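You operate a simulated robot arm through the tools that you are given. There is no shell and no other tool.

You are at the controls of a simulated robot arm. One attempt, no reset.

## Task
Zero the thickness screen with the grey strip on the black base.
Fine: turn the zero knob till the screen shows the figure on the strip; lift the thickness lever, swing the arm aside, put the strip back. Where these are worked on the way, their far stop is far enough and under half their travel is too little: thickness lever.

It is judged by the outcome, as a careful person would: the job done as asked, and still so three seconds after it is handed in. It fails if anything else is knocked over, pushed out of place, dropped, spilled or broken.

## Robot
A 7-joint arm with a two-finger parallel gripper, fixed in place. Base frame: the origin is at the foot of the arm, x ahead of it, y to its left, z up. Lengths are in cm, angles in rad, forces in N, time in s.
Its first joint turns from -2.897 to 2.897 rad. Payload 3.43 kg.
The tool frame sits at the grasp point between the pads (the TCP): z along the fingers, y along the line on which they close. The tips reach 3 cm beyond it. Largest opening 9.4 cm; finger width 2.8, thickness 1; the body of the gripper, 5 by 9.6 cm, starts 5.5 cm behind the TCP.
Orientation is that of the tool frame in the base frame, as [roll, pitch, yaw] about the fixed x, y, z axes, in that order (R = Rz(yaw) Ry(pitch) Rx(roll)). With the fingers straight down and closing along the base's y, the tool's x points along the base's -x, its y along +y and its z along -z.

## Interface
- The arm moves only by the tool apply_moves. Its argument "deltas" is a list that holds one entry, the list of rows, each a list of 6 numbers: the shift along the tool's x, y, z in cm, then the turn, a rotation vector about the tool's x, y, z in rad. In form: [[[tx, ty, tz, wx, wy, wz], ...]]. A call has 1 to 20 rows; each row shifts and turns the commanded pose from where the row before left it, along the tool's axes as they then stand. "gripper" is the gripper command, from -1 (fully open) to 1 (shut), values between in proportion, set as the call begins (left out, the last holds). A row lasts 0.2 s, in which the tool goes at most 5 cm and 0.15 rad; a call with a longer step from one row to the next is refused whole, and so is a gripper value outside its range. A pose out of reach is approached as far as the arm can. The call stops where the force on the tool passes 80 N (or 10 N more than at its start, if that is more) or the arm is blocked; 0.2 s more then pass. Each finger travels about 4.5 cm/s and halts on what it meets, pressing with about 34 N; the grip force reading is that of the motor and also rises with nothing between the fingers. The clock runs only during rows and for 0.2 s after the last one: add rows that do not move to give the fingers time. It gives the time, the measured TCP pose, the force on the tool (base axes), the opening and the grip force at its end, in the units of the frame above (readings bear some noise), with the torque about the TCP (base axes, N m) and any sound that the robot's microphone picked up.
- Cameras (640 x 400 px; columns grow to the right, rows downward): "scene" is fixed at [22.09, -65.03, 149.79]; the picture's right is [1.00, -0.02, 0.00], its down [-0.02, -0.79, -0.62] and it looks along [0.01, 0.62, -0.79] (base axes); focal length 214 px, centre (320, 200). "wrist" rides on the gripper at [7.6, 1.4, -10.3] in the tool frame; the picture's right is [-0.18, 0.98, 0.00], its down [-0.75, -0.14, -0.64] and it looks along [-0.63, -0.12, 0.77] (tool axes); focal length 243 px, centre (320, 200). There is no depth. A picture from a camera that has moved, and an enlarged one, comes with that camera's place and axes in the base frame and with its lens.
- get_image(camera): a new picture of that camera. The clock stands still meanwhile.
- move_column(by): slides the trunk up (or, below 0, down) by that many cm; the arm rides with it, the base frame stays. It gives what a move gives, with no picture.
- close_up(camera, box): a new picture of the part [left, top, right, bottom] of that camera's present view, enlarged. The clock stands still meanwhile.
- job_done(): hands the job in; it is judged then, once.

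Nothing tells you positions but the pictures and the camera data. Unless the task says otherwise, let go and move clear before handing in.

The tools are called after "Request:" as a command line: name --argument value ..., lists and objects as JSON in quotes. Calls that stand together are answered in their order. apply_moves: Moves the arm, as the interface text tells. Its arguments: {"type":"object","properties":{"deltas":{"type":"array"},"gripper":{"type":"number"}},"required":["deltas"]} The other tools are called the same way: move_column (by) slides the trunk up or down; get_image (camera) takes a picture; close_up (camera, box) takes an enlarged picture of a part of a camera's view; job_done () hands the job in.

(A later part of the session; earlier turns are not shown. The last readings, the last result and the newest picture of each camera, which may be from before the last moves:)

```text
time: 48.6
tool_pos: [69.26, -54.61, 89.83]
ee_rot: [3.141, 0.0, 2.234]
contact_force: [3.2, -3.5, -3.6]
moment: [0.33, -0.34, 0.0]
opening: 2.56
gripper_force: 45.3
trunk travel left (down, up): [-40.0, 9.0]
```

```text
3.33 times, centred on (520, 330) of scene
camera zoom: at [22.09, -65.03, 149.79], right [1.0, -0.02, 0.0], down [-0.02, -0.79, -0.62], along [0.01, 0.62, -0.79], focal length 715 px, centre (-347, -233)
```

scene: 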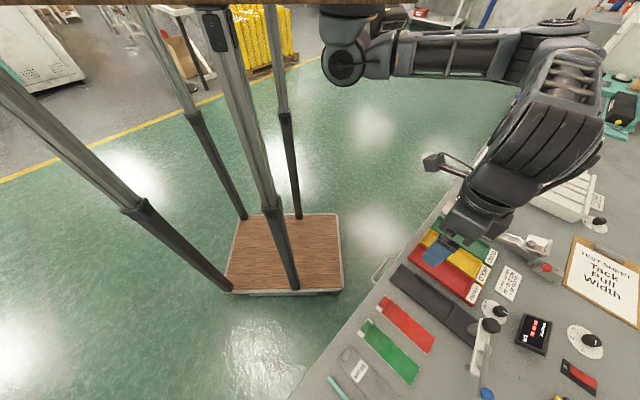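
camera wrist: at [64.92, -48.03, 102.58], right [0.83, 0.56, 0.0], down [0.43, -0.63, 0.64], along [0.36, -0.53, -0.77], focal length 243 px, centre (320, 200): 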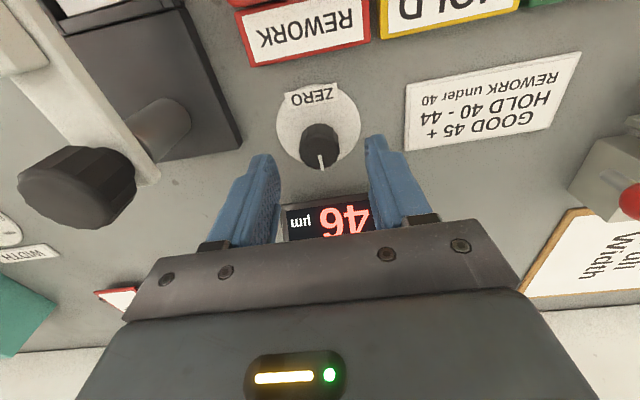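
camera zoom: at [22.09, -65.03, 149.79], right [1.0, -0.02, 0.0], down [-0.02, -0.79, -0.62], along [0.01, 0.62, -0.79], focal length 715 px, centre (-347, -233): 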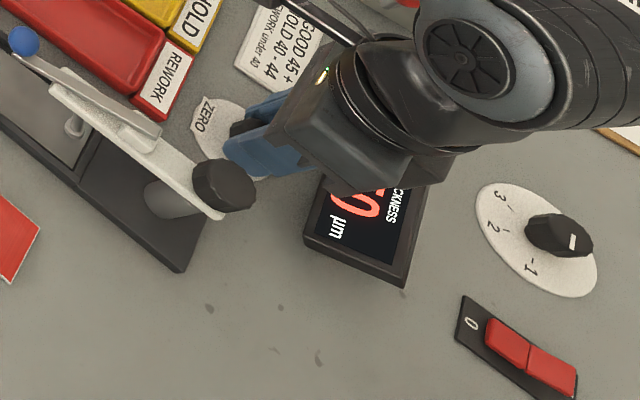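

It now shows a figure ending in 0, so 50. I'll add a hair more to sit in the middle of 50, then release and read the whole screen.

Request:
apply_moves --deltas '[[[0, 0, 0, 0, 0, 0.04], [0, 0, 0, 0, 0, 0]]]'

Request:
close_up --camera "scene" --box '[500, 300, 560, 345]'

```text
time: 49.2
tool_pos: [69.38, -54.63, 89.82]
ee_rot: [3.141, 0.0, 2.195]
contact_force: [2.3, -4.0, -2.0]
moment: [0.17, -0.55, -0.01]
opening: 2.55
gripper_force: 44.8
trunk travel left (down, up): [-40.0, 9.0]
```

```text
8.89 times, centred on (530, 322) of scene
camera zoom: at [22.09, -65.03, 149.79], right [1.0, -0.02, 0.0], down [-0.02, -0.79, -0.62], along [0.01, 0.62, -0.79], focal length 1906 px, centre (-1547, -889)
```

zoom: 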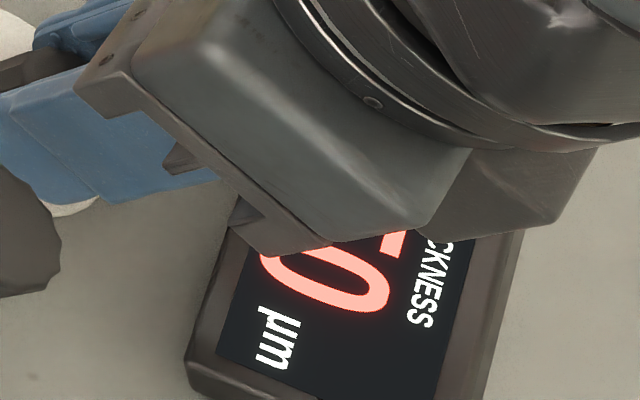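

It reads 50 as far as I can see it. I'll open the fingers, rise clear and read the full screen.

Request:
apply_moves --deltas '[[[0, 0, 0, 0, 0, 0], [0, 0, 0, 0, 0, 0], [0, 0, 0, 0, 0, 0]]]' --gripper -0.05

Request:
apply_moves --deltas '[[[0, 0, -2, 0, 0, 0], [0, 0, -4, 0, 0, 0], [0, 0, -4, 0, 0, 0], [0, 0, -4, 0, 0, -0.08], [0, 0, 0, 0, 0, -0.08], [0, 0, 0, 0, 0, 0]]]'

Request:
get_image --camera "wrist"

Request:
close_up --camera "scene" --box '[440, 270, 600, 390]'

```text
time: 50.0
tool_pos: [69.36, -54.51, 89.81]
ee_rot: [-3.141, -0.001, 2.198]
contact_force: [-0.2, -0.7, 0.4]
moment: [0.02, -0.02, 0.0]
opening: 4.94
gripper_force: 0.1
trunk travel left (down, up): [-40.0, 9.0]
```

```text
time: 51.4
tool_pos: [69.23, -54.65, 103.87]
ee_rot: [3.138, -0.001, 2.359]
contact_force: [0.1, 0.1, 0.7]
moment: [0.0, -0.02, 0.0]
opening: 4.94
gripper_force: 0.0
trunk travel left (down, up): [-40.0, 9.0]
```

```text
taken
camera wrist: at [64.8, -48.11, 114.22], right [0.82, 0.57, 0.0], down [0.43, -0.63, 0.64], along [0.36, -0.53, -0.77], focal length 243 px, centre (320, 200)
```

wrist: 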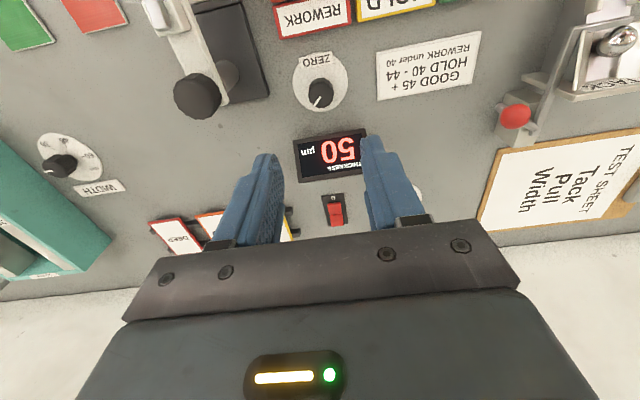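

```text
3.33 times, centred on (520, 330) of scene
camera zoom: at [22.09, -65.03, 149.79], right [1.0, -0.02, 0.0], down [-0.02, -0.79, -0.62], along [0.01, 0.62, -0.79], focal length 715 px, centre (-347, -233)
```

zoom: 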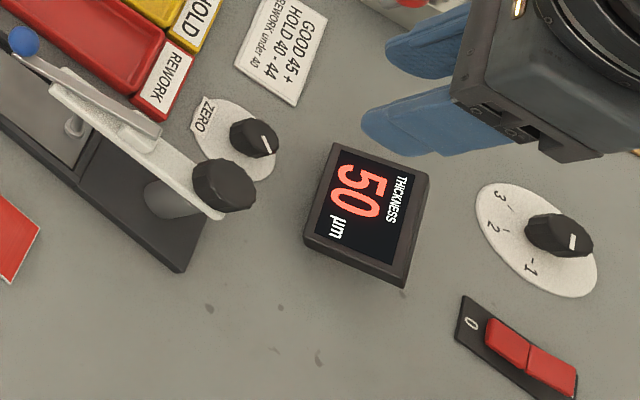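

The screen shows 50 µm, matching the strip. Next I'll go back over the lever's blue ball, to grip it and lift it.

Request:
apply_moves --deltas '[[[3.55, -1.8, 0, 0, 0, 0], [3.55, -1.8, 0, 0, 0, 0], [3.55, -1.8, 0, 0, 0, 0], [3.55, -1.8, 0, 0, 0, 0], [3.53, -1.8, 0, 0, 0, 0], [0, 0, 3, 0, 0, 0], [0, 0, 0, 0, 0, 0]]]'

Request:
get_image --camera "wrist"

Request:
close_up --camera "wrist" --box '[250, 90, 410, 240]'

Request:
close_up --camera "scene" --box '[400, 250, 560, 370]'

```text
time: 53.0
tool_pos: [50.51, -48.31, 100.89]
ee_rot: [3.141, 0.001, 2.355]
contact_force: [-0.2, -0.8, -0.2]
moment: [0.0, 0.0, 0.02]
opening: 4.95
gripper_force: 0.2
trunk travel left (down, up): [-40.0, 9.0]
```

```text
taken
camera wrist: at [46.07, -41.83, 111.29], right [0.82, 0.57, 0.0], down [0.43, -0.63, 0.64], along [0.36, -0.53, -0.77], focal length 243 px, centre (320, 200)
```

wrist: 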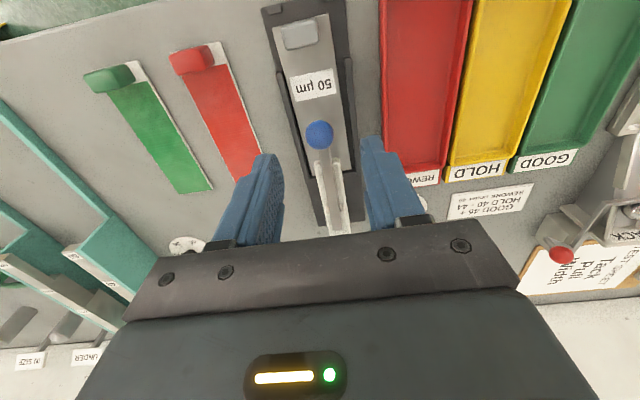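

```text
2.67 times, centred on (330, 165) of wrist
camera zoom: at [46.07, -41.83, 111.29], right [0.82, 0.57, 0.0], down [0.43, -0.63, 0.64], along [0.36, -0.53, -0.77], focal length 647 px, centre (293, 293)
```

zoom: 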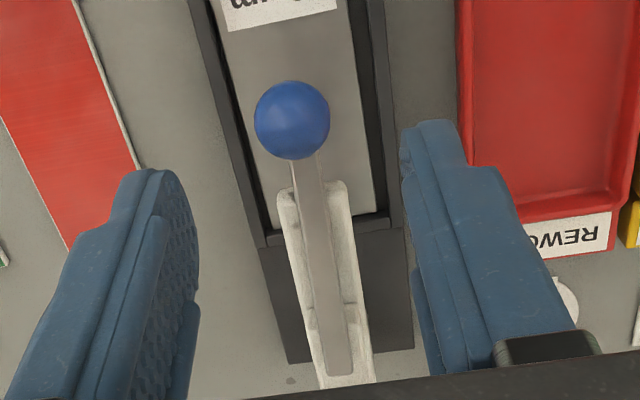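

```text
3.33 times, centred on (480, 310) of scene
camera zoom: at [22.09, -65.03, 149.79], right [1.0, -0.02, 0.0], down [-0.02, -0.79, -0.62], along [0.01, 0.62, -0.79], focal length 715 px, centre (-213, -167)
```

zoom: 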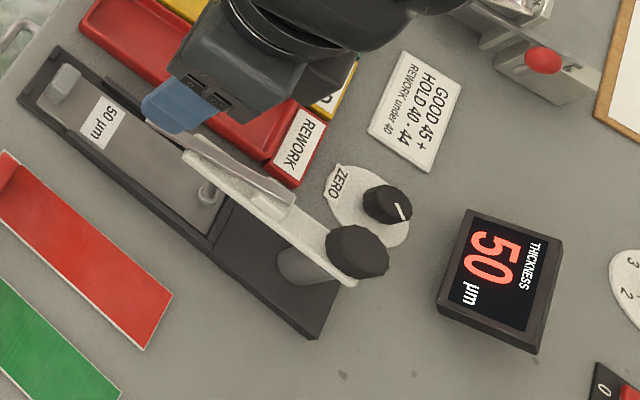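

The ball is centred between the open fingers. I'll go down around it and close.

Request:
apply_moves --deltas '[[[-0.1, -0.08, 2.0, 0, 0, 0], [0, 0, 2.0, 0, 0, 0], [0, 0, 1.4, 0, 0, 0], [0, 0, 0, 0, 0, 0]]]'

Request:
close_up --camera "wrist" --box '[250, 90, 410, 240]'

```text
time: 54.0
tool_pos: [50.38, -48.54, 95.33]
ee_rot: [3.14, 0.001, 2.355]
contact_force: [-0.5, -0.1, 0.6]
moment: [-0.01, 0.01, -0.02]
opening: 4.95
gripper_force: 0.0
trunk travel left (down, up): [-40.0, 9.0]
```

```text
2.67 times, centred on (330, 165) of wrist
camera zoom: at [45.96, -42.15, 105.59], right [0.82, 0.57, 0.0], down [0.43, -0.63, 0.64], along [0.36, -0.53, -0.77], focal length 647 px, centre (293, 293)
```

zoom: 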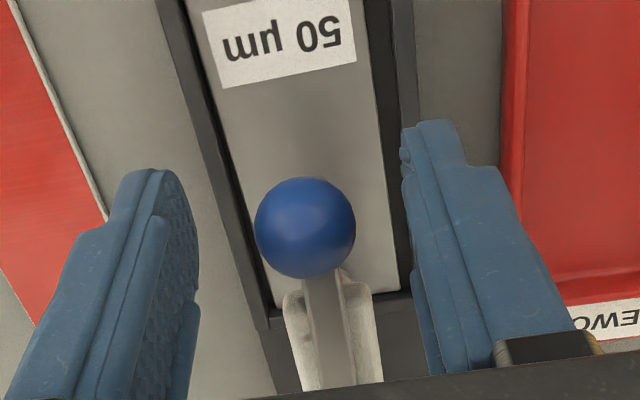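

The ball is just left of the middle; I'll shift 0.15 cm and close on it.

Request:
apply_moves --deltas '[[[0, 0.15, 0, 0, 0, 0], [0, 0, 0, 0, 0, 0], [0, 0, 0, 0, 0, 0], [0, 0, 0, 0, 0, 0], [0, 0, 0, 0, 0, 0]]]' --gripper 1

Request:
close_up --camera "wrist" --box '[250, 90, 410, 240]'

```text
time: 55.2
tool_pos: [50.56, -48.4, 95.29]
ee_rot: [-3.14, -0.001, 2.356]
contact_force: [-1.6, -3.8, -1.8]
moment: [0.2, -0.1, 0.03]
opening: 2.09
gripper_force: 45.7
trunk travel left (down, up): [-40.0, 9.0]
```

```text
2.67 times, centred on (330, 165) of wrist
camera zoom: at [46.13, -41.96, 105.63], right [0.82, 0.57, 0.0], down [0.43, -0.63, 0.64], along [0.36, -0.53, -0.77], focal length 647 px, centre (293, 293)
```

zoom: 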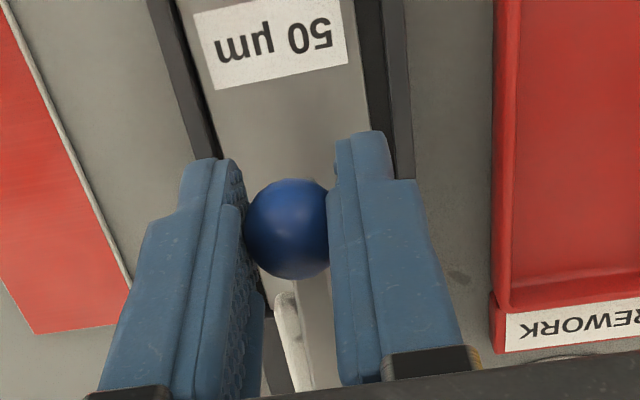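

The ball is held at 2.1 cm. I'll raise it along its arc, checking the force partway.

Request:
apply_moves --deltas '[[[0, 0, -0.4, 0, 0, 0], [-0.03, 0, -0.4, 0, 0, 0], [-0.04, 0, -0.4, 0, 0, 0], [-0.05, 0, -0.4, 0, 0, 0], [0, 0, 0, 0, 0, 0]]]'

Request:
close_up --camera "scene" --box '[400, 250, 560, 370]'

```text
time: 56.4
tool_pos: [50.67, -48.39, 97.01]
ee_rot: [3.141, -0.002, 2.355]
contact_force: [-10.6, -1.4, -11.1]
moment: [0.75, 0.89, 0.0]
opening: 2.09
gripper_force: 45.2
trunk travel left (down, up): [-40.0, 9.0]
```

```text
3.33 times, centred on (480, 310) of scene
camera zoom: at [22.09, -65.03, 149.79], right [1.0, -0.02, 0.0], down [-0.02, -0.79, -0.62], along [0.01, 0.62, -0.79], focal length 715 px, centre (-213, -167)
```

zoom: 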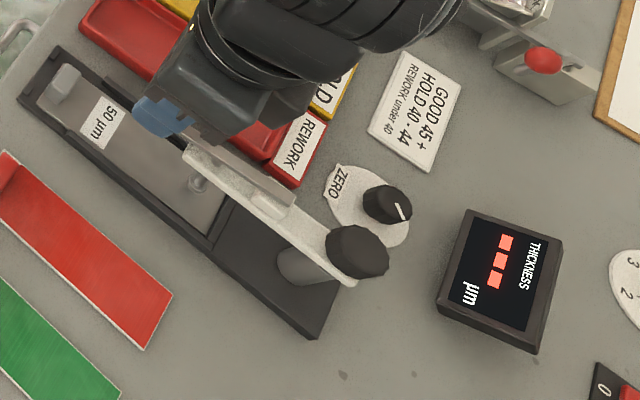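

The foot has lifted (screen back to "- - -"). I'll raise the rest of the way to the upper stop, easing the sideways load.

Request:
apply_moves --deltas '[[[0, -0.05, -0.35, 0, 0, 0], [0, -0.05, -0.35, 0, 0, 0], [0, 0, -0.3, 0, 0, 0], [0, 0, 0, 0, 0, 0]]]'

Request:
close_up --camera "scene" --box '[400, 250, 560, 370]'

```text
time: 57.4
tool_pos: [50.63, -48.57, 97.94]
ee_rot: [-3.141, 0.001, 2.358]
contact_force: [3.1, -2.0, -14.1]
moment: [0.77, 0.81, 0.02]
opening: 2.09
gripper_force: 45.5
trunk travel left (down, up): [-40.0, 9.0]
```

```text
3.33 times, centred on (480, 310) of scene
camera zoom: at [22.09, -65.03, 149.79], right [1.0, -0.02, 0.0], down [-0.02, -0.79, -0.62], along [0.01, 0.62, -0.79], focal length 715 px, centre (-213, -167)
```

zoom: 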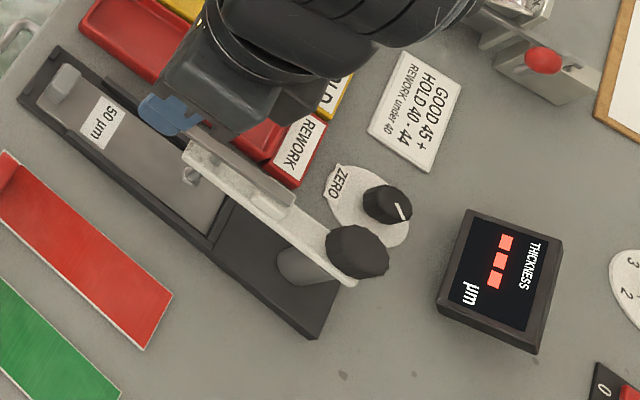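

The ball is about 2.6 cm up and the force is mild. I'll go on in small steps until the stop is felt.

Request:
apply_moves --deltas '[[[0, 0, -0.2, 0, 0, 0], [0, 0, 0, 0, 0, 0]]]'

Request:
apply_moves --deltas '[[[0, 0, -0.2, 0, 0, 0], [0, 0, 0, 0, 0, 0]]]'

```text
time: 58.0
tool_pos: [50.68, -48.63, 98.18]
ee_rot: [3.141, 0.0, 2.359]
contact_force: [7.0, -7.3, -14.9]
moment: [0.72, 0.69, 0.1]
opening: 2.09
gripper_force: 45.2
trunk travel left (down, up): [-40.0, 9.0]
```

```text
time: 58.6
tool_pos: [50.67, -48.71, 98.37]
ee_rot: [-3.141, 0.0, 2.356]
contact_force: [11.5, -10.7, -16.2]
moment: [0.63, 0.54, 0.02]
opening: 2.06
gripper_force: 44.4
trunk travel left (down, up): [-40.0, 9.0]
```

The ball is now about 3 cm above where it was gripped, near its original height. I'll look closely before releasing.

Request:
close_up --camera "wrist" --box '[250, 90, 410, 240]'

Request:
close_up --camera "scene" --box '[420, 270, 520, 345]'

```text
2.67 times, centred on (330, 165) of wrist
camera zoom: at [46.18, -42.23, 108.65], right [0.82, 0.57, 0.0], down [0.43, -0.63, 0.64], along [0.36, -0.53, -0.77], focal length 647 px, centre (293, 293)
```

zoom: 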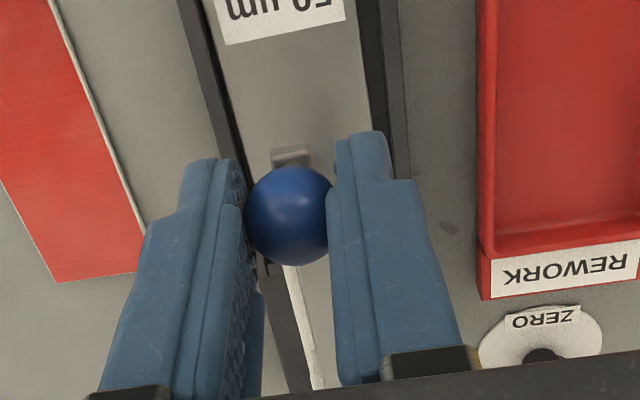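

```text
5.33 times, centred on (470, 308) of scene
camera zoom: at [22.09, -65.03, 149.79], right [1.0, -0.02, 0.0], down [-0.02, -0.79, -0.62], along [0.01, 0.62, -0.79], focal length 1144 px, centre (-480, -373)
```

zoom: 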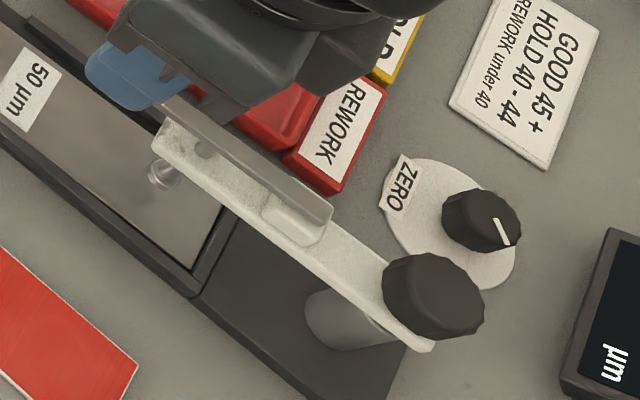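

The lever looks as high as it first was. I'll ease outward slightly and give one last small lift to confirm the stop.

Request:
apply_moves --deltas '[[[-0.15, 0, -0.15, 0, 0, 0], [-0.05, 0, -0.1, 0, 0, 0], [0, 0, 0, 0, 0, 0]]]'

Request:
apply_moves --deltas '[[[0, 0, -0.15, 0, 0, 0], [0, 0, 0, 0, 0, 0]]]'

```text
time: 59.4
tool_pos: [50.71, -48.8, 98.7]
ee_rot: [3.141, -0.002, 2.356]
contact_force: [6.0, -5.1, -18.4]
moment: [0.7, 0.65, 0.0]
opening: 2.07
gripper_force: 44.7
trunk travel left (down, up): [-40.0, 9.0]
```

```text
time: 60.0
tool_pos: [50.56, -48.7, 98.71]
ee_rot: [-3.141, -0.004, 2.357]
contact_force: [3.0, -4.3, -30.9]
moment: [0.57, 0.63, 0.0]
opening: 2.09
gripper_force: 44.8
trunk travel left (down, up): [-40.0, 9.0]
```

The stop is met (31 N). I'll ease off slightly, open the fingers and see whether the lever stays up.

Request:
apply_moves --deltas '[[[0, 0, 0.1, 0, 0, 0], [0, 0, 0, 0, 0, 0]]]'

Request:
apply_moves --deltas '[[[0, 0, 0, 0, 0, 0], [0, 0, 0, 0, 0, 0], [0, 0, 0, 0, 0, 0]]]' --gripper -0.05

Request:
apply_moves --deltas '[[[0, 0, -2, 0, 0, 0], [0, 0, -3, 0, 0, 0], [0, 0, -3, 0, 0, 0], [0, 0, 0, 0, 0, 0]]]'

Request:
get_image --camera "wrist"

Request:
close_up --camera "scene" --box '[400, 250, 560, 370]'

```text
time: 60.6
tool_pos: [50.68, -48.69, 98.7]
ee_rot: [3.141, -0.001, 2.357]
contact_force: [0.9, -0.6, -25.8]
moment: [0.4, 0.36, 0.03]
opening: 2.09
gripper_force: 44.9
trunk travel left (down, up): [-40.0, 9.0]
```

```text
time: 61.4
tool_pos: [50.69, -48.73, 98.84]
ee_rot: [3.141, -0.001, 2.357]
contact_force: [0.5, -0.3, 1.0]
moment: [-0.01, -0.02, 0.02]
opening: 4.95
gripper_force: 0.0
trunk travel left (down, up): [-40.0, 9.0]
```

```text
time: 62.4
tool_pos: [50.64, -48.63, 106.97]
ee_rot: [3.141, 0.001, 2.357]
contact_force: [0.5, 0.3, -0.2]
moment: [0.03, 0.01, 0.0]
opening: 4.94
gripper_force: 0.2
trunk travel left (down, up): [-40.0, 9.0]
```

```text
taken
camera wrist: at [46.2, -42.15, 117.24], right [0.82, 0.57, 0.0], down [0.43, -0.63, 0.64], along [0.36, -0.53, -0.77], focal length 243 px, centre (320, 200)
```

wrist: 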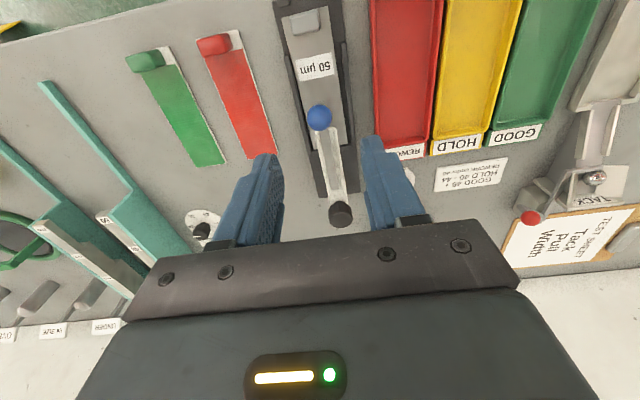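

```text
3.33 times, centred on (480, 310) of scene
camera zoom: at [22.09, -65.03, 149.79], right [1.0, -0.02, 0.0], down [-0.02, -0.79, -0.62], along [0.01, 0.62, -0.79], focal length 715 px, centre (-213, -167)
```

zoom: 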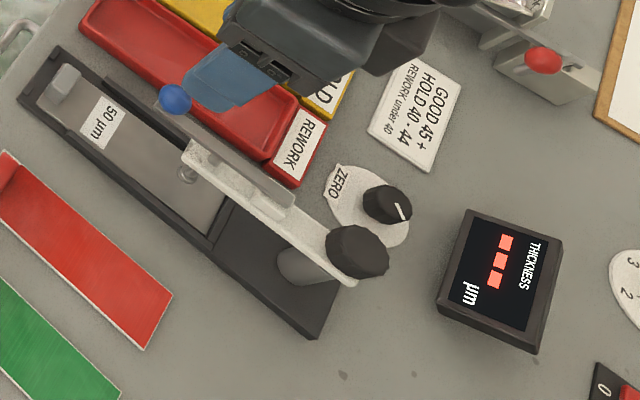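

The lever stays up at its original height and the screen shows "- - -". Next I'll close the fingers, come down on the arm's left side and sweep it back aside.

Request:
apply_moves --deltas '[[[-2.8, 1.6, 0, 0, 0, 0], [-2.83, 1.6, 0, 0, 0, 0], [0, 0, 0, 0, 0, 0], [0, 0, 3.0, 0, 0, 0], [0, 0, 3.0, 0, 0, 0], [0, 0, 0, 0, 0, 0]]]' --gripper 1

Request:
get_image --camera "wrist"

Request:
close_up --camera "scene" --box '[420, 260, 520, 335]'

```text
time: 63.8
tool_pos: [56.8, -50.12, 100.57]
ee_rot: [3.141, 0.0, 2.356]
contact_force: [-0.5, -0.5, -0.8]
moment: [-0.01, 0.0, 0.02]
opening: 0.0
gripper_force: 33.0
trunk travel left (down, up): [-40.0, 9.0]
```

```text
taken
camera wrist: at [52.4, -43.81, 110.99], right [0.82, 0.57, 0.0], down [0.43, -0.63, 0.64], along [0.36, -0.53, -0.77], focal length 243 px, centre (320, 200)
```

wrist: 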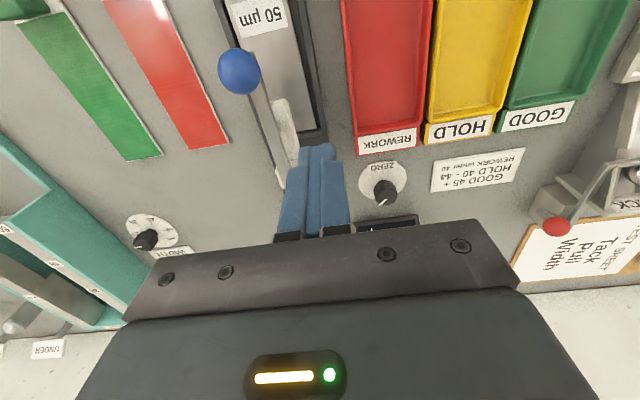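

```text
5.33 times, centred on (470, 298) of scene
camera zoom: at [22.09, -65.03, 149.79], right [1.0, -0.02, 0.0], down [-0.02, -0.79, -0.62], along [0.01, 0.62, -0.79], focal length 1144 px, centre (-480, -320)
```

zoom: 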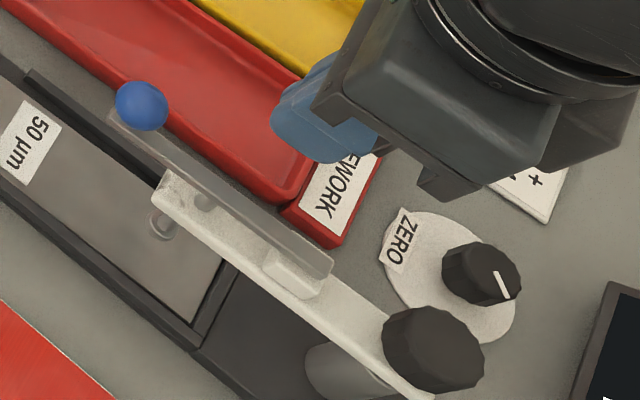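

The fingers are left of the arm, clear of the trays. I'll descend beside the bar, then sweep the first half.

Request:
apply_moves --deltas '[[[0, 0, 2.4, 0, 0, 0], [0, 0, 2.4, 0, 0, 0], [0, 0, 2.4, 0, 0, 0], [0, 0, 0, 0, 0, 0]]]'

Request:
apply_moves --deltas '[[[0, -0.45, 0, 0, 0, 0], [0, -0.45, 0, 0, 0, 0], [0.15, -0.6, 0, 0, 0, 0], [0.15, -0.6, 0, 0, 0, 0], [0.06, -0.64, 0, 0, 0, 0], [0.06, -0.64, 0, 0, 0, 0], [-0.05, -0.66, 0, 0, 0, 0], [-0.06, -0.66, 0, 0, 0, 0], [-0.17, -0.67, 0, 0, 0, 0], [-0.17, -0.67, 0, 0, 0, 0], [0, 0, 0, 0, 0, 0]]]'

Request:
get_image --camera "wrist"

Request:
close_up --camera "scene" --box '[400, 250, 560, 370]'

```text
time: 64.8
tool_pos: [56.82, -50.44, 93.64]
ee_rot: [-3.141, 0.0, 2.354]
contact_force: [0.1, 0.4, 0.8]
moment: [0.0, -0.01, -0.03]
opening: 0.01
gripper_force: 33.4
trunk travel left (down, up): [-40.0, 9.0]
```

```text
time: 67.2
tool_pos: [52.73, -54.64, 93.62]
ee_rot: [-3.141, 0.001, 2.358]
contact_force: [0.1, -0.1, -0.4]
moment: [-0.01, 0.0, 0.03]
opening: 0.0
gripper_force: 32.8
trunk travel left (down, up): [-40.0, 9.0]
```

```text
taken
camera wrist: at [48.31, -48.21, 103.84], right [0.82, 0.57, 0.0], down [0.43, -0.63, 0.64], along [0.36, -0.53, -0.77], focal length 243 px, centre (320, 200)
```

wrist: 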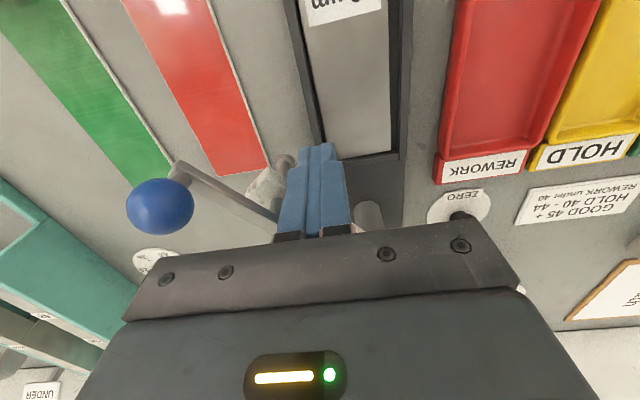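

```text
3.33 times, centred on (480, 310) of scene
camera zoom: at [22.09, -65.03, 149.79], right [1.0, -0.02, 0.0], down [-0.02, -0.79, -0.62], along [0.01, 0.62, -0.79], focal length 715 px, centre (-213, -167)
```

zoom: 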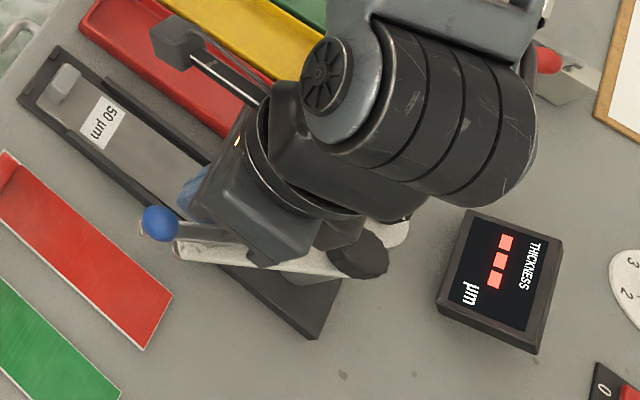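

The arm follows back and the strip hasn't moved. I'll sweep on to nearly its original aside position.

Request:
apply_moves --deltas '[[[-0.3, -0.66, 0, 0, 0, 0], [-0.3, -0.66, 0, 0, 0, 0], [-0.42, -0.6, 0, 0, 0, 0], [-0.43, -0.61, 0, 0, 0, 0], [-0.54, -0.53, 0, 0, 0, 0], [-0.55, -0.54, 0, 0, 0, 0], [-0.66, -0.43, 0, 0, 0, 0], [-0.67, -0.43, 0, 0, 0, 0], [-0.75, -0.3, 0, 0, 0, 0], [-0.75, -0.3, 0, 0, 0, 0], [0, 0, 0, 0, 0, 0]]]'

Request:
get_image --camera "wrist"

Request:
close_up --camera "scene" --box '[400, 270, 580, 400]'

```text
time: 69.6
tool_pos: [52.89, -62.13, 93.54]
ee_rot: [-3.141, -0.001, 2.356]
contact_force: [-0.6, 0.2, -0.1]
moment: [0.01, 0.02, -0.01]
opening: 0.0
gripper_force: 32.6
trunk travel left (down, up): [-40.0, 9.0]
```

```text
taken
camera wrist: at [48.47, -55.66, 103.77], right [0.82, 0.57, 0.0], down [0.43, -0.63, 0.64], along [0.36, -0.53, -0.77], focal length 243 px, centre (320, 200)
```

wrist: 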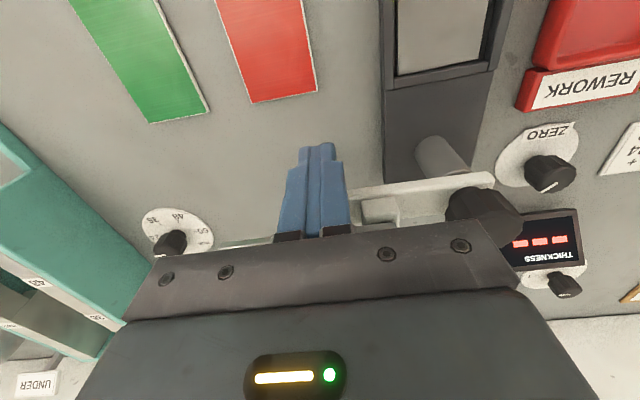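

```text
3.08 times, centred on (490, 335) of scene
camera zoom: at [22.09, -65.03, 149.79], right [1.0, -0.02, 0.0], down [-0.02, -0.79, -0.62], along [0.01, 0.62, -0.79], focal length 660 px, centre (-203, -215)
```

zoom: 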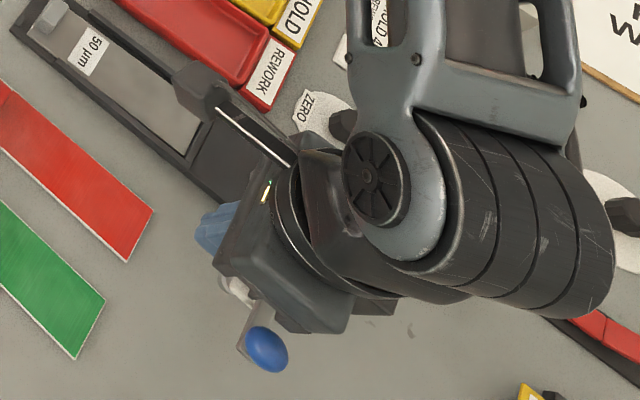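

The arm is about 10° short of where it started. I'll push on gently until it's back there.

Request:
apply_moves --deltas '[[[-0.3, -0.09, 0, 0, 0, 0], [-0.3, -0.09, 0, 0, 0, 0], [-0.3, -0.08, 0, 0, 0, 0], [0, 0, 0, 0, 0, 0]]]'

Request:
apply_moves --deltas '[[[-0.3, -0.08, 0, 0, 0, 0], [0, 0, 0, 0, 0, 0]]]'

Request:
close_up --camera "scene" --box '[400, 270, 580, 400]'

```text
time: 70.6
tool_pos: [53.44, -62.9, 93.53]
ee_rot: [3.141, 0.0, 2.357]
contact_force: [-0.2, 1.4, -0.1]
moment: [-0.01, 0.02, 0.01]
opening: 0.01
gripper_force: 32.5
trunk travel left (down, up): [-40.0, 9.0]
```

```text
time: 71.2
tool_pos: [53.51, -63.17, 93.52]
ee_rot: [-3.141, 0.0, 2.357]
contact_force: [0.4, 1.2, 0.6]
moment: [0.0, -0.02, 0.04]
opening: 0.02
gripper_force: 32.7
trunk travel left (down, up): [-40.0, 9.0]
```

```text
3.08 times, centred on (490, 335) of scene
camera zoom: at [22.09, -65.03, 149.79], right [1.0, -0.02, 0.0], down [-0.02, -0.79, -0.62], along [0.01, 0.62, -0.79], focal length 660 px, centre (-203, -215)
```

zoom: 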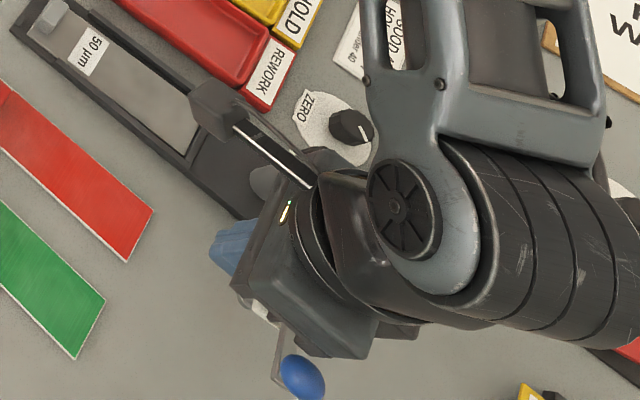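

The ball is within about half a centimetre of its first position. One more small push.

Request:
apply_moves --deltas '[[[-0.2, -0.05, 0, 0, 0, 0], [0, 0, 0, 0, 0, 0]]]'

Request:
apply_moves --deltas '[[[-0.15, -0.04, 0, 0, 0, 0], [0, 0, 0, 0, 0, 0]]]'

Request:
close_up --camera "scene" --box '[400, 270, 580, 400]'

```text
time: 71.8
tool_pos: [53.66, -63.23, 93.52]
ee_rot: [-3.141, 0.0, 2.356]
contact_force: [-0.2, 0.4, -0.7]
moment: [-0.01, -0.04, -0.02]
opening: 0.02
gripper_force: 32.9
trunk travel left (down, up): [-40.0, 9.0]
```

```text
time: 72.4
tool_pos: [53.73, -63.37, 93.58]
ee_rot: [-3.141, -0.001, 2.356]
contact_force: [-1.4, 4.1, -0.9]
moment: [0.04, 0.01, 0.09]
opening: 0.0
gripper_force: 33.6
trunk travel left (down, up): [-40.0, 9.0]
```

```text
3.08 times, centred on (490, 335) of scene
camera zoom: at [22.09, -65.03, 149.79], right [1.0, -0.02, 0.0], down [-0.02, -0.79, -0.62], along [0.01, 0.62, -0.79], focal length 660 px, centre (-203, -215)
```

zoom: 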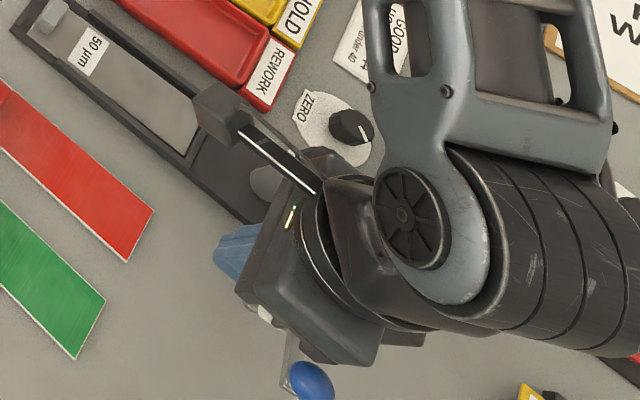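

The arm is back at its aside stop with the lever raised. I'll back off, rise, and go over the strip's tab with the fingers opening.

Request:
apply_moves --deltas '[[[0.5, 0, 0, 0, 0, 0], [1.0, 0, 0, 0, 0, 0], [0, 0, -4, 0, 0, 0], [0, 0, -4, 0, 0, 0], [0, 0, -1, 0, 0, 0], [3.4, 1.6, 0, 0, 0, 0], [3.4, 1.6, 0, 0, 0, 0], [3.4, 1.6, 0, 0, 0, 0], [3.4, 1.6, 0, 0, 0, 0], [3.35, 1.6, 0, 0, 0, 0], [0, 0, 0, 0, 0, 0]]]'

Request:
apply_moves --deltas '[[[0, 0, 0, 0, 0, 0], [0, 0, 0, 0, 0, 0], [0, 0, 0, 0, 0, 0]]]' --gripper 0.0

Request:
get_image --camera "wrist"

Request:
close_up --camera "wrist" --box '[250, 60, 410, 240]'

Request:
close_up --camera "scene" --box '[400, 250, 560, 400]'

```text
time: 74.8
tool_pos: [46.32, -44.62, 102.62]
ee_rot: [-3.141, 0.001, 2.357]
contact_force: [-0.4, -0.4, -0.8]
moment: [-0.01, 0.0, 0.0]
opening: 0.0
gripper_force: 32.6
trunk travel left (down, up): [-40.0, 9.0]
```

```text
time: 75.6
tool_pos: [46.28, -44.6, 102.6]
ee_rot: [-3.141, 0.001, 2.357]
contact_force: [0.8, 0.4, -0.3]
moment: [0.01, -0.01, 0.02]
opening: 4.71
gripper_force: 0.1
trunk travel left (down, up): [-40.0, 9.0]
```

```text
taken
camera wrist: at [41.88, -38.24, 112.85], right [0.82, 0.57, 0.0], down [0.43, -0.63, 0.64], along [0.36, -0.53, -0.77], focal length 243 px, centre (320, 200)
```

wrist: 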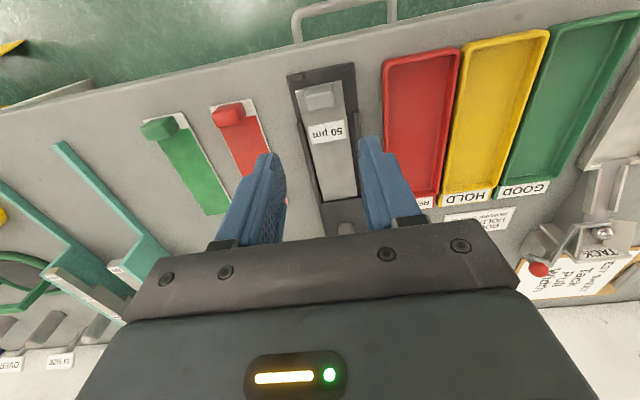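

```text
2.22 times, centred on (330, 150) of wrist
camera zoom: at [41.88, -38.24, 112.85], right [0.82, 0.57, 0.0], down [0.43, -0.63, 0.64], along [0.36, -0.53, -0.77], focal length 539 px, centre (298, 311)
```

zoom: 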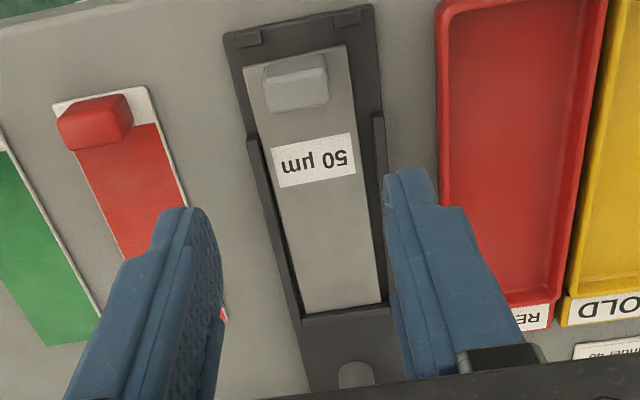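

```text
2.67 times, centred on (480, 325) of scene
camera zoom: at [22.09, -65.03, 149.79], right [1.0, -0.02, 0.0], down [-0.02, -0.79, -0.62], along [0.01, 0.62, -0.79], focal length 572 px, centre (-107, -133)
```

zoom: 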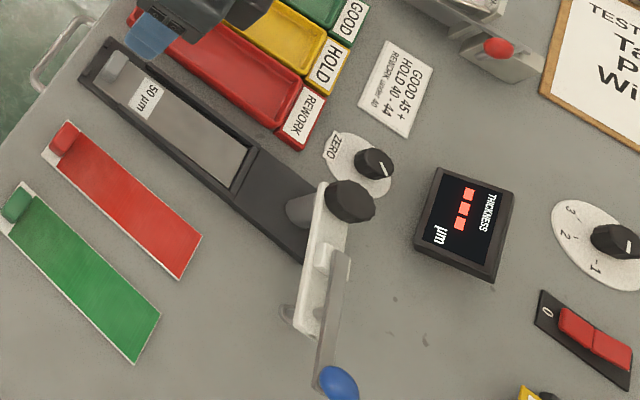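

The arm and lever are back as they started and the strip lies undisturbed with its tab right under the gripper. I'll descend to grip the tab.

Request:
apply_moves --deltas '[[[0, 0, 3.5, 0, 0, 0], [0, 0, 3.5, 0, 0, 0], [0, 0, 3.2, 0, 0, 0], [0, 0, 0, 0, 0, 0]]]'

Request:
close_up --camera "wrist" --box '[250, 90, 410, 240]'

```text
time: 76.6
tool_pos: [46.22, -44.54, 92.31]
ee_rot: [3.141, 0.001, 2.357]
contact_force: [0.3, -0.1, -0.3]
moment: [0.01, -0.01, 0.02]
opening: 4.71
gripper_force: 0.0
trunk travel left (down, up): [-40.0, 9.0]
```

```text
2.67 times, centred on (330, 165) of wrist
camera zoom: at [41.76, -38.22, 102.57], right [0.82, 0.57, 0.0], down [0.43, -0.63, 0.64], along [0.36, -0.53, -0.77], focal length 647 px, centre (293, 293)
```

zoom: 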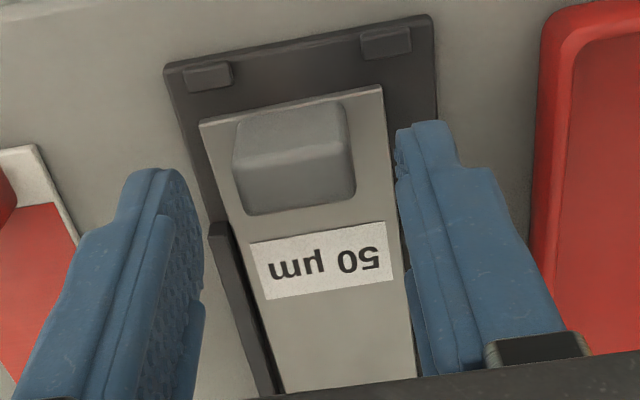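

Aligned. I'll lower the last 2.1 cm and close on the tab.

Request:
apply_moves --deltas '[[[0, -0.05, 1.1, 0, 0, 0], [0, 0, 1.05, 0, 0, 0], [0, 0, 0, 0, 0, 0]]]'

Request:
close_up --camera "wrist" --box '[230, 100, 430, 240]'

```text
time: 77.4
tool_pos: [46.22, -44.78, 90.12]
ee_rot: [3.141, 0.0, 2.355]
contact_force: [-0.8, 0.6, 0.3]
moment: [-0.02, 0.02, 0.0]
opening: 4.7
gripper_force: 0.0
trunk travel left (down, up): [-40.0, 9.0]
```

```text
2.86 times, centred on (330, 170) of wrist
camera zoom: at [41.81, -38.33, 100.42], right [0.82, 0.57, 0.0], down [0.43, -0.63, 0.64], along [0.36, -0.53, -0.77], focal length 693 px, centre (291, 286)
```

zoom: 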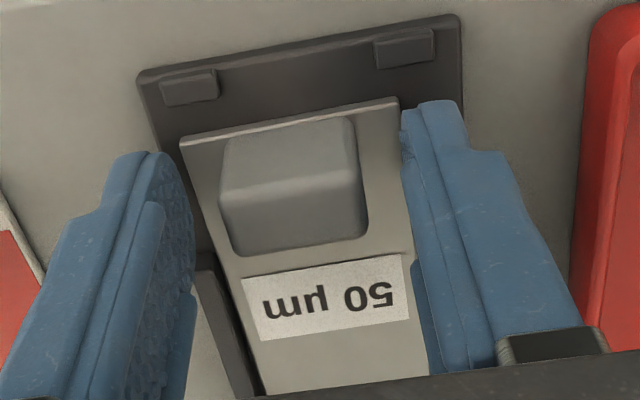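

This view matches the first grip almost pixel for pixel. I'll close and lift.

Request:
apply_moves --deltas '[[[0, 0, 0, 0, 0, 0], [0, 0, 0, 0, 0, 0], [0, 0, 0, 0, 0, 0], [0, 0, 0, 0, 0, 0]]]' --gripper 1

Request:
apply_moves --deltas '[[[0, 0, -0.5, 0, 0, 0], [0, 0, -1, 0, 0, 0], [0, 0, -2.5, 0, 0, 0], [0, 0, -3.87, 0, 0, 0], [0, 0, 0, 0, 0, 0]]]'

Request:
get_image --camera "wrist"

Request:
close_up --camera "scene" --box '[400, 250, 560, 370]'

```text
time: 78.4
tool_pos: [46.3, -44.76, 90.22]
ee_rot: [3.141, -0.001, 2.358]
contact_force: [2.0, 1.6, 0.8]
moment: [0.04, -0.02, 0.12]
opening: 2.74
gripper_force: 33.8
trunk travel left (down, up): [-40.0, 9.0]
```

```text
time: 79.6
tool_pos: [46.26, -44.71, 98.29]
ee_rot: [-3.141, 0.0, 2.356]
contact_force: [0.0, 1.1, -3.1]
moment: [0.06, 0.08, 0.01]
opening: 2.74
gripper_force: 34.0
trunk travel left (down, up): [-40.0, 9.0]
```

```text
taken
camera wrist: at [41.87, -38.33, 108.54], right [0.82, 0.57, 0.0], down [0.43, -0.63, 0.64], along [0.36, -0.53, -0.77], focal length 243 px, centre (320, 200)
```

wrist: 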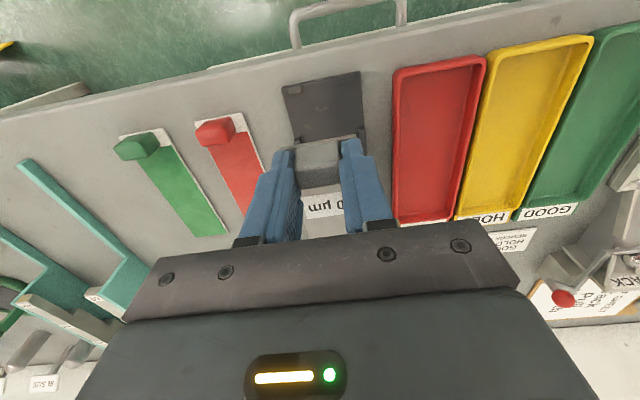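

```text
3.33 times, centred on (480, 310) of scene
camera zoom: at [22.09, -65.03, 149.79], right [1.0, -0.02, 0.0], down [-0.02, -0.79, -0.62], along [0.01, 0.62, -0.79], focal length 715 px, centre (-213, -167)
```

zoom: 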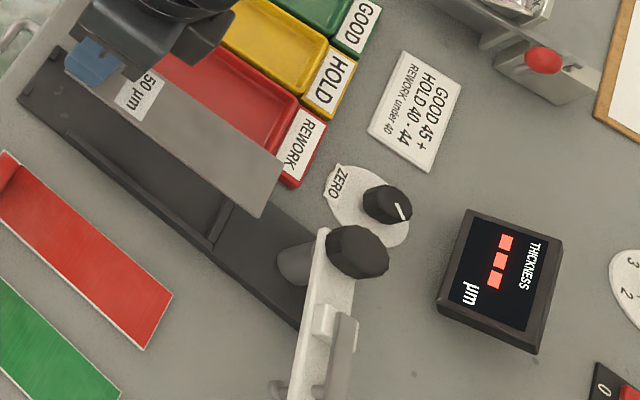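

The strip is lifted cleanly. I'll carry it back along the bench to above its original spot and compare with the earlier view from there.

Request:
apply_moves --deltas '[[[-0.09, -3.5, 0, 0, 0, 0], [0, -4.4, 0, 0, 0, 0], [0, -4.4, 0, 0, 0, 0], [0, -4.4, 0, 0, 0, 0], [0, -4.4, 0, 0, 0, 0], [0, -4.56, 0, 0, 0, 0], [0, 0, 0, 0, 0, 0]]]'

Request:
get_image --camera "wrist"

Request:
close_up --camera "scene" --box '[310, 300, 470, 400]'

```text
time: 81.2
tool_pos: [27.97, -62.82, 98.07]
ee_rot: [3.141, -0.001, 2.356]
contact_force: [0.0, 0.2, -2.4]
moment: [0.07, 0.07, -0.02]
opening: 2.75
gripper_force: 34.3
trunk travel left (down, up): [-40.0, 9.0]
```

```text
taken
camera wrist: at [23.64, -56.45, 108.35], right [0.83, 0.56, 0.0], down [0.43, -0.63, 0.64], along [0.36, -0.53, -0.77], focal length 243 px, centre (320, 200)
```

wrist: 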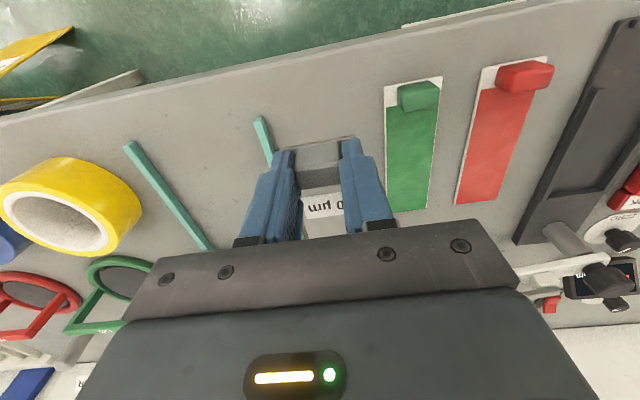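

```text
4.00 times, centred on (390, 350) of scene
camera zoom: at [22.09, -65.03, 149.79], right [1.0, -0.02, 0.0], down [-0.02, -0.79, -0.62], along [0.01, 0.62, -0.79], focal length 858 px, centre (40, -400)
```

zoom: 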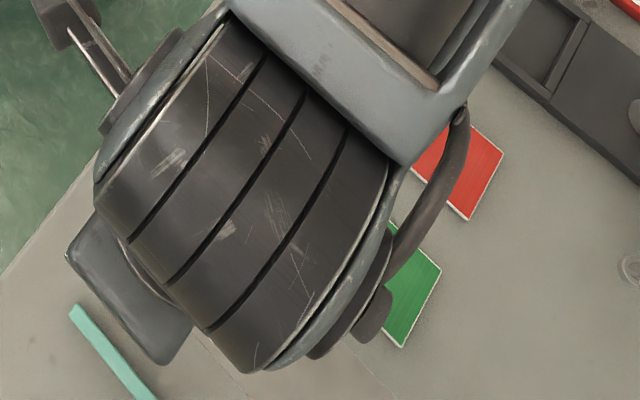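

The view nearly matches the first one, but I seem to be about 0.2 cm nearer the robot. I'll take repeat readings to average out the noise.

Request:
apply_moves --deltas '[[[0, 0, 0, 0, 0, 0]]]'

Request:
apply_moves --deltas '[[[0, 0, 0, 0, 0, 0]]]'

Request:
apply_moves --deltas '[[[0, 0, 0, 0, 0, 0]]]'

Request:
apply_moves --deltas '[[[0, 0, 0, 0, 0, 0]]]'

Request:
close_up --camera "wrist" --box '[230, 60, 570, 240]'

```text
time: 81.6
tool_pos: [28.03, -62.76, 98.13]
ee_rot: [3.141, -0.001, 2.356]
contact_force: [0.3, 0.1, -1.6]
moment: [0.05, 0.08, 0.04]
opening: 2.75
gripper_force: 34.4
trunk travel left (down, up): [-40.0, 9.0]
```

```text
time: 82.0
tool_pos: [28.06, -62.92, 98.09]
ee_rot: [3.141, -0.001, 2.356]
contact_force: [0.5, 0.0, -2.6]
moment: [0.07, 0.08, -0.01]
opening: 2.74
gripper_force: 34.3
trunk travel left (down, up): [-40.0, 9.0]
```

```text
time: 82.4
tool_pos: [28.07, -62.89, 98.16]
ee_rot: [3.142, -0.001, 2.356]
contact_force: [-0.3, 0.2, -2.0]
moment: [0.07, 0.07, 0.0]
opening: 2.74
gripper_force: 33.2
trunk travel left (down, up): [-40.0, 9.0]
```

```text
time: 82.8
tool_pos: [28.14, -62.85, 98.07]
ee_rot: [-3.142, -0.002, 2.357]
contact_force: [0.2, -0.3, -2.1]
moment: [0.04, 0.05, 0.0]
opening: 2.75
gripper_force: 34.2
trunk travel left (down, up): [-40.0, 9.0]
```

```text
1.88 times, centred on (400, 150) of wrist
camera zoom: at [23.69, -56.43, 108.36], right [0.82, 0.57, 0.0], down [0.43, -0.63, 0.64], along [0.36, -0.53, -0.77], focal length 457 px, centre (169, 294)
```

zoom: 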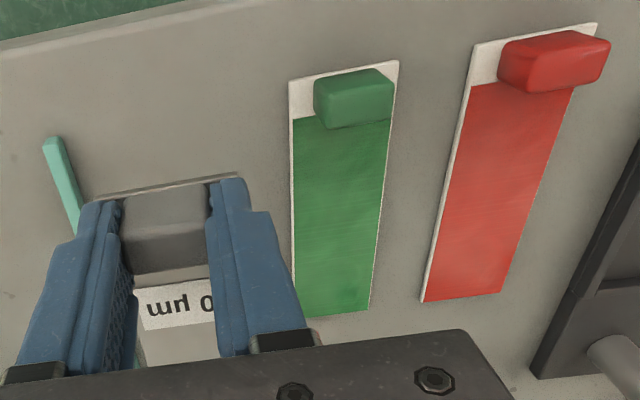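

Averaged, I'm 0.18 cm short in u and right in v. I'll correct that and lower to just above the bench, then check.

Request:
apply_moves --deltas '[[[-0.18, 0, 2.5, 0, 0, 0], [0, 0, 2.5, 0, 0, 0], [0, 0, 2.0, 0, 0, 0], [0, 0, 0.8, 0, 0, 0], [0, 0, 0, 0, 0, 0]]]'

Request:
apply_moves --deltas '[[[0, 0, 0, 0, 0, 0]]]'

Request:
close_up --camera "wrist" --box '[230, 100, 430, 240]'

Request:
get_image --camera "wrist"

```text
time: 84.0
tool_pos: [28.26, -63.08, 90.3]
ee_rot: [3.141, 0.0, 2.358]
contact_force: [-0.6, -0.4, -3.1]
moment: [0.02, 0.06, 0.02]
opening: 2.74
gripper_force: 33.8
trunk travel left (down, up): [-40.0, 9.0]
```

```text
time: 84.4
tool_pos: [28.35, -63.04, 90.2]
ee_rot: [-3.141, 0.001, 2.356]
contact_force: [-1.5, 0.0, -2.5]
moment: [0.09, 0.09, -0.01]
opening: 2.77
gripper_force: 34.1
trunk travel left (down, up): [-40.0, 9.0]
```

```text
2.86 times, centred on (330, 170) of wrist
camera zoom: at [23.91, -56.65, 100.45], right [0.82, 0.57, 0.0], down [0.43, -0.63, 0.64], along [0.36, -0.53, -0.77], focal length 693 px, centre (291, 286)
```

zoom: 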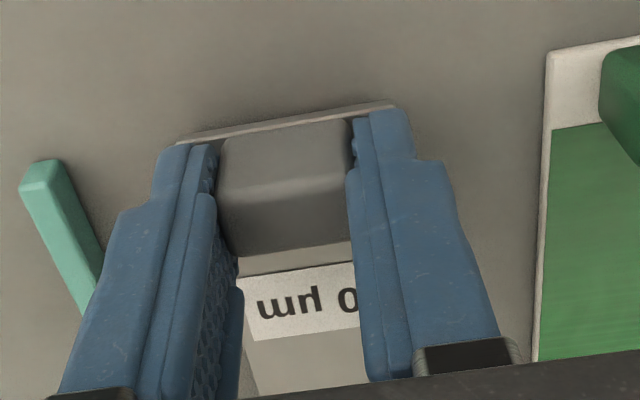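

```text
taken
camera wrist: at [23.91, -56.65, 100.45], right [0.82, 0.57, 0.0], down [0.43, -0.63, 0.64], along [0.36, -0.53, -0.77], focal length 243 px, centre (320, 200)
```

wrist: 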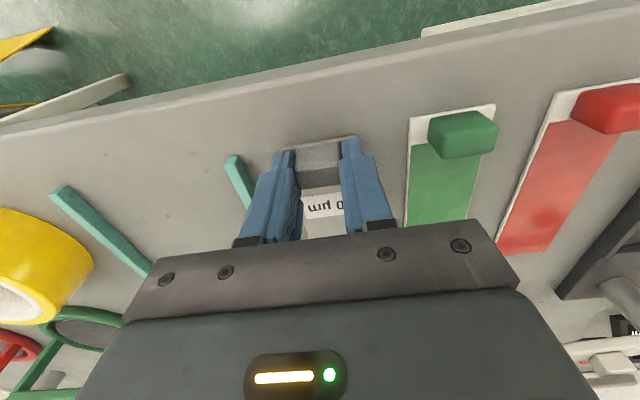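

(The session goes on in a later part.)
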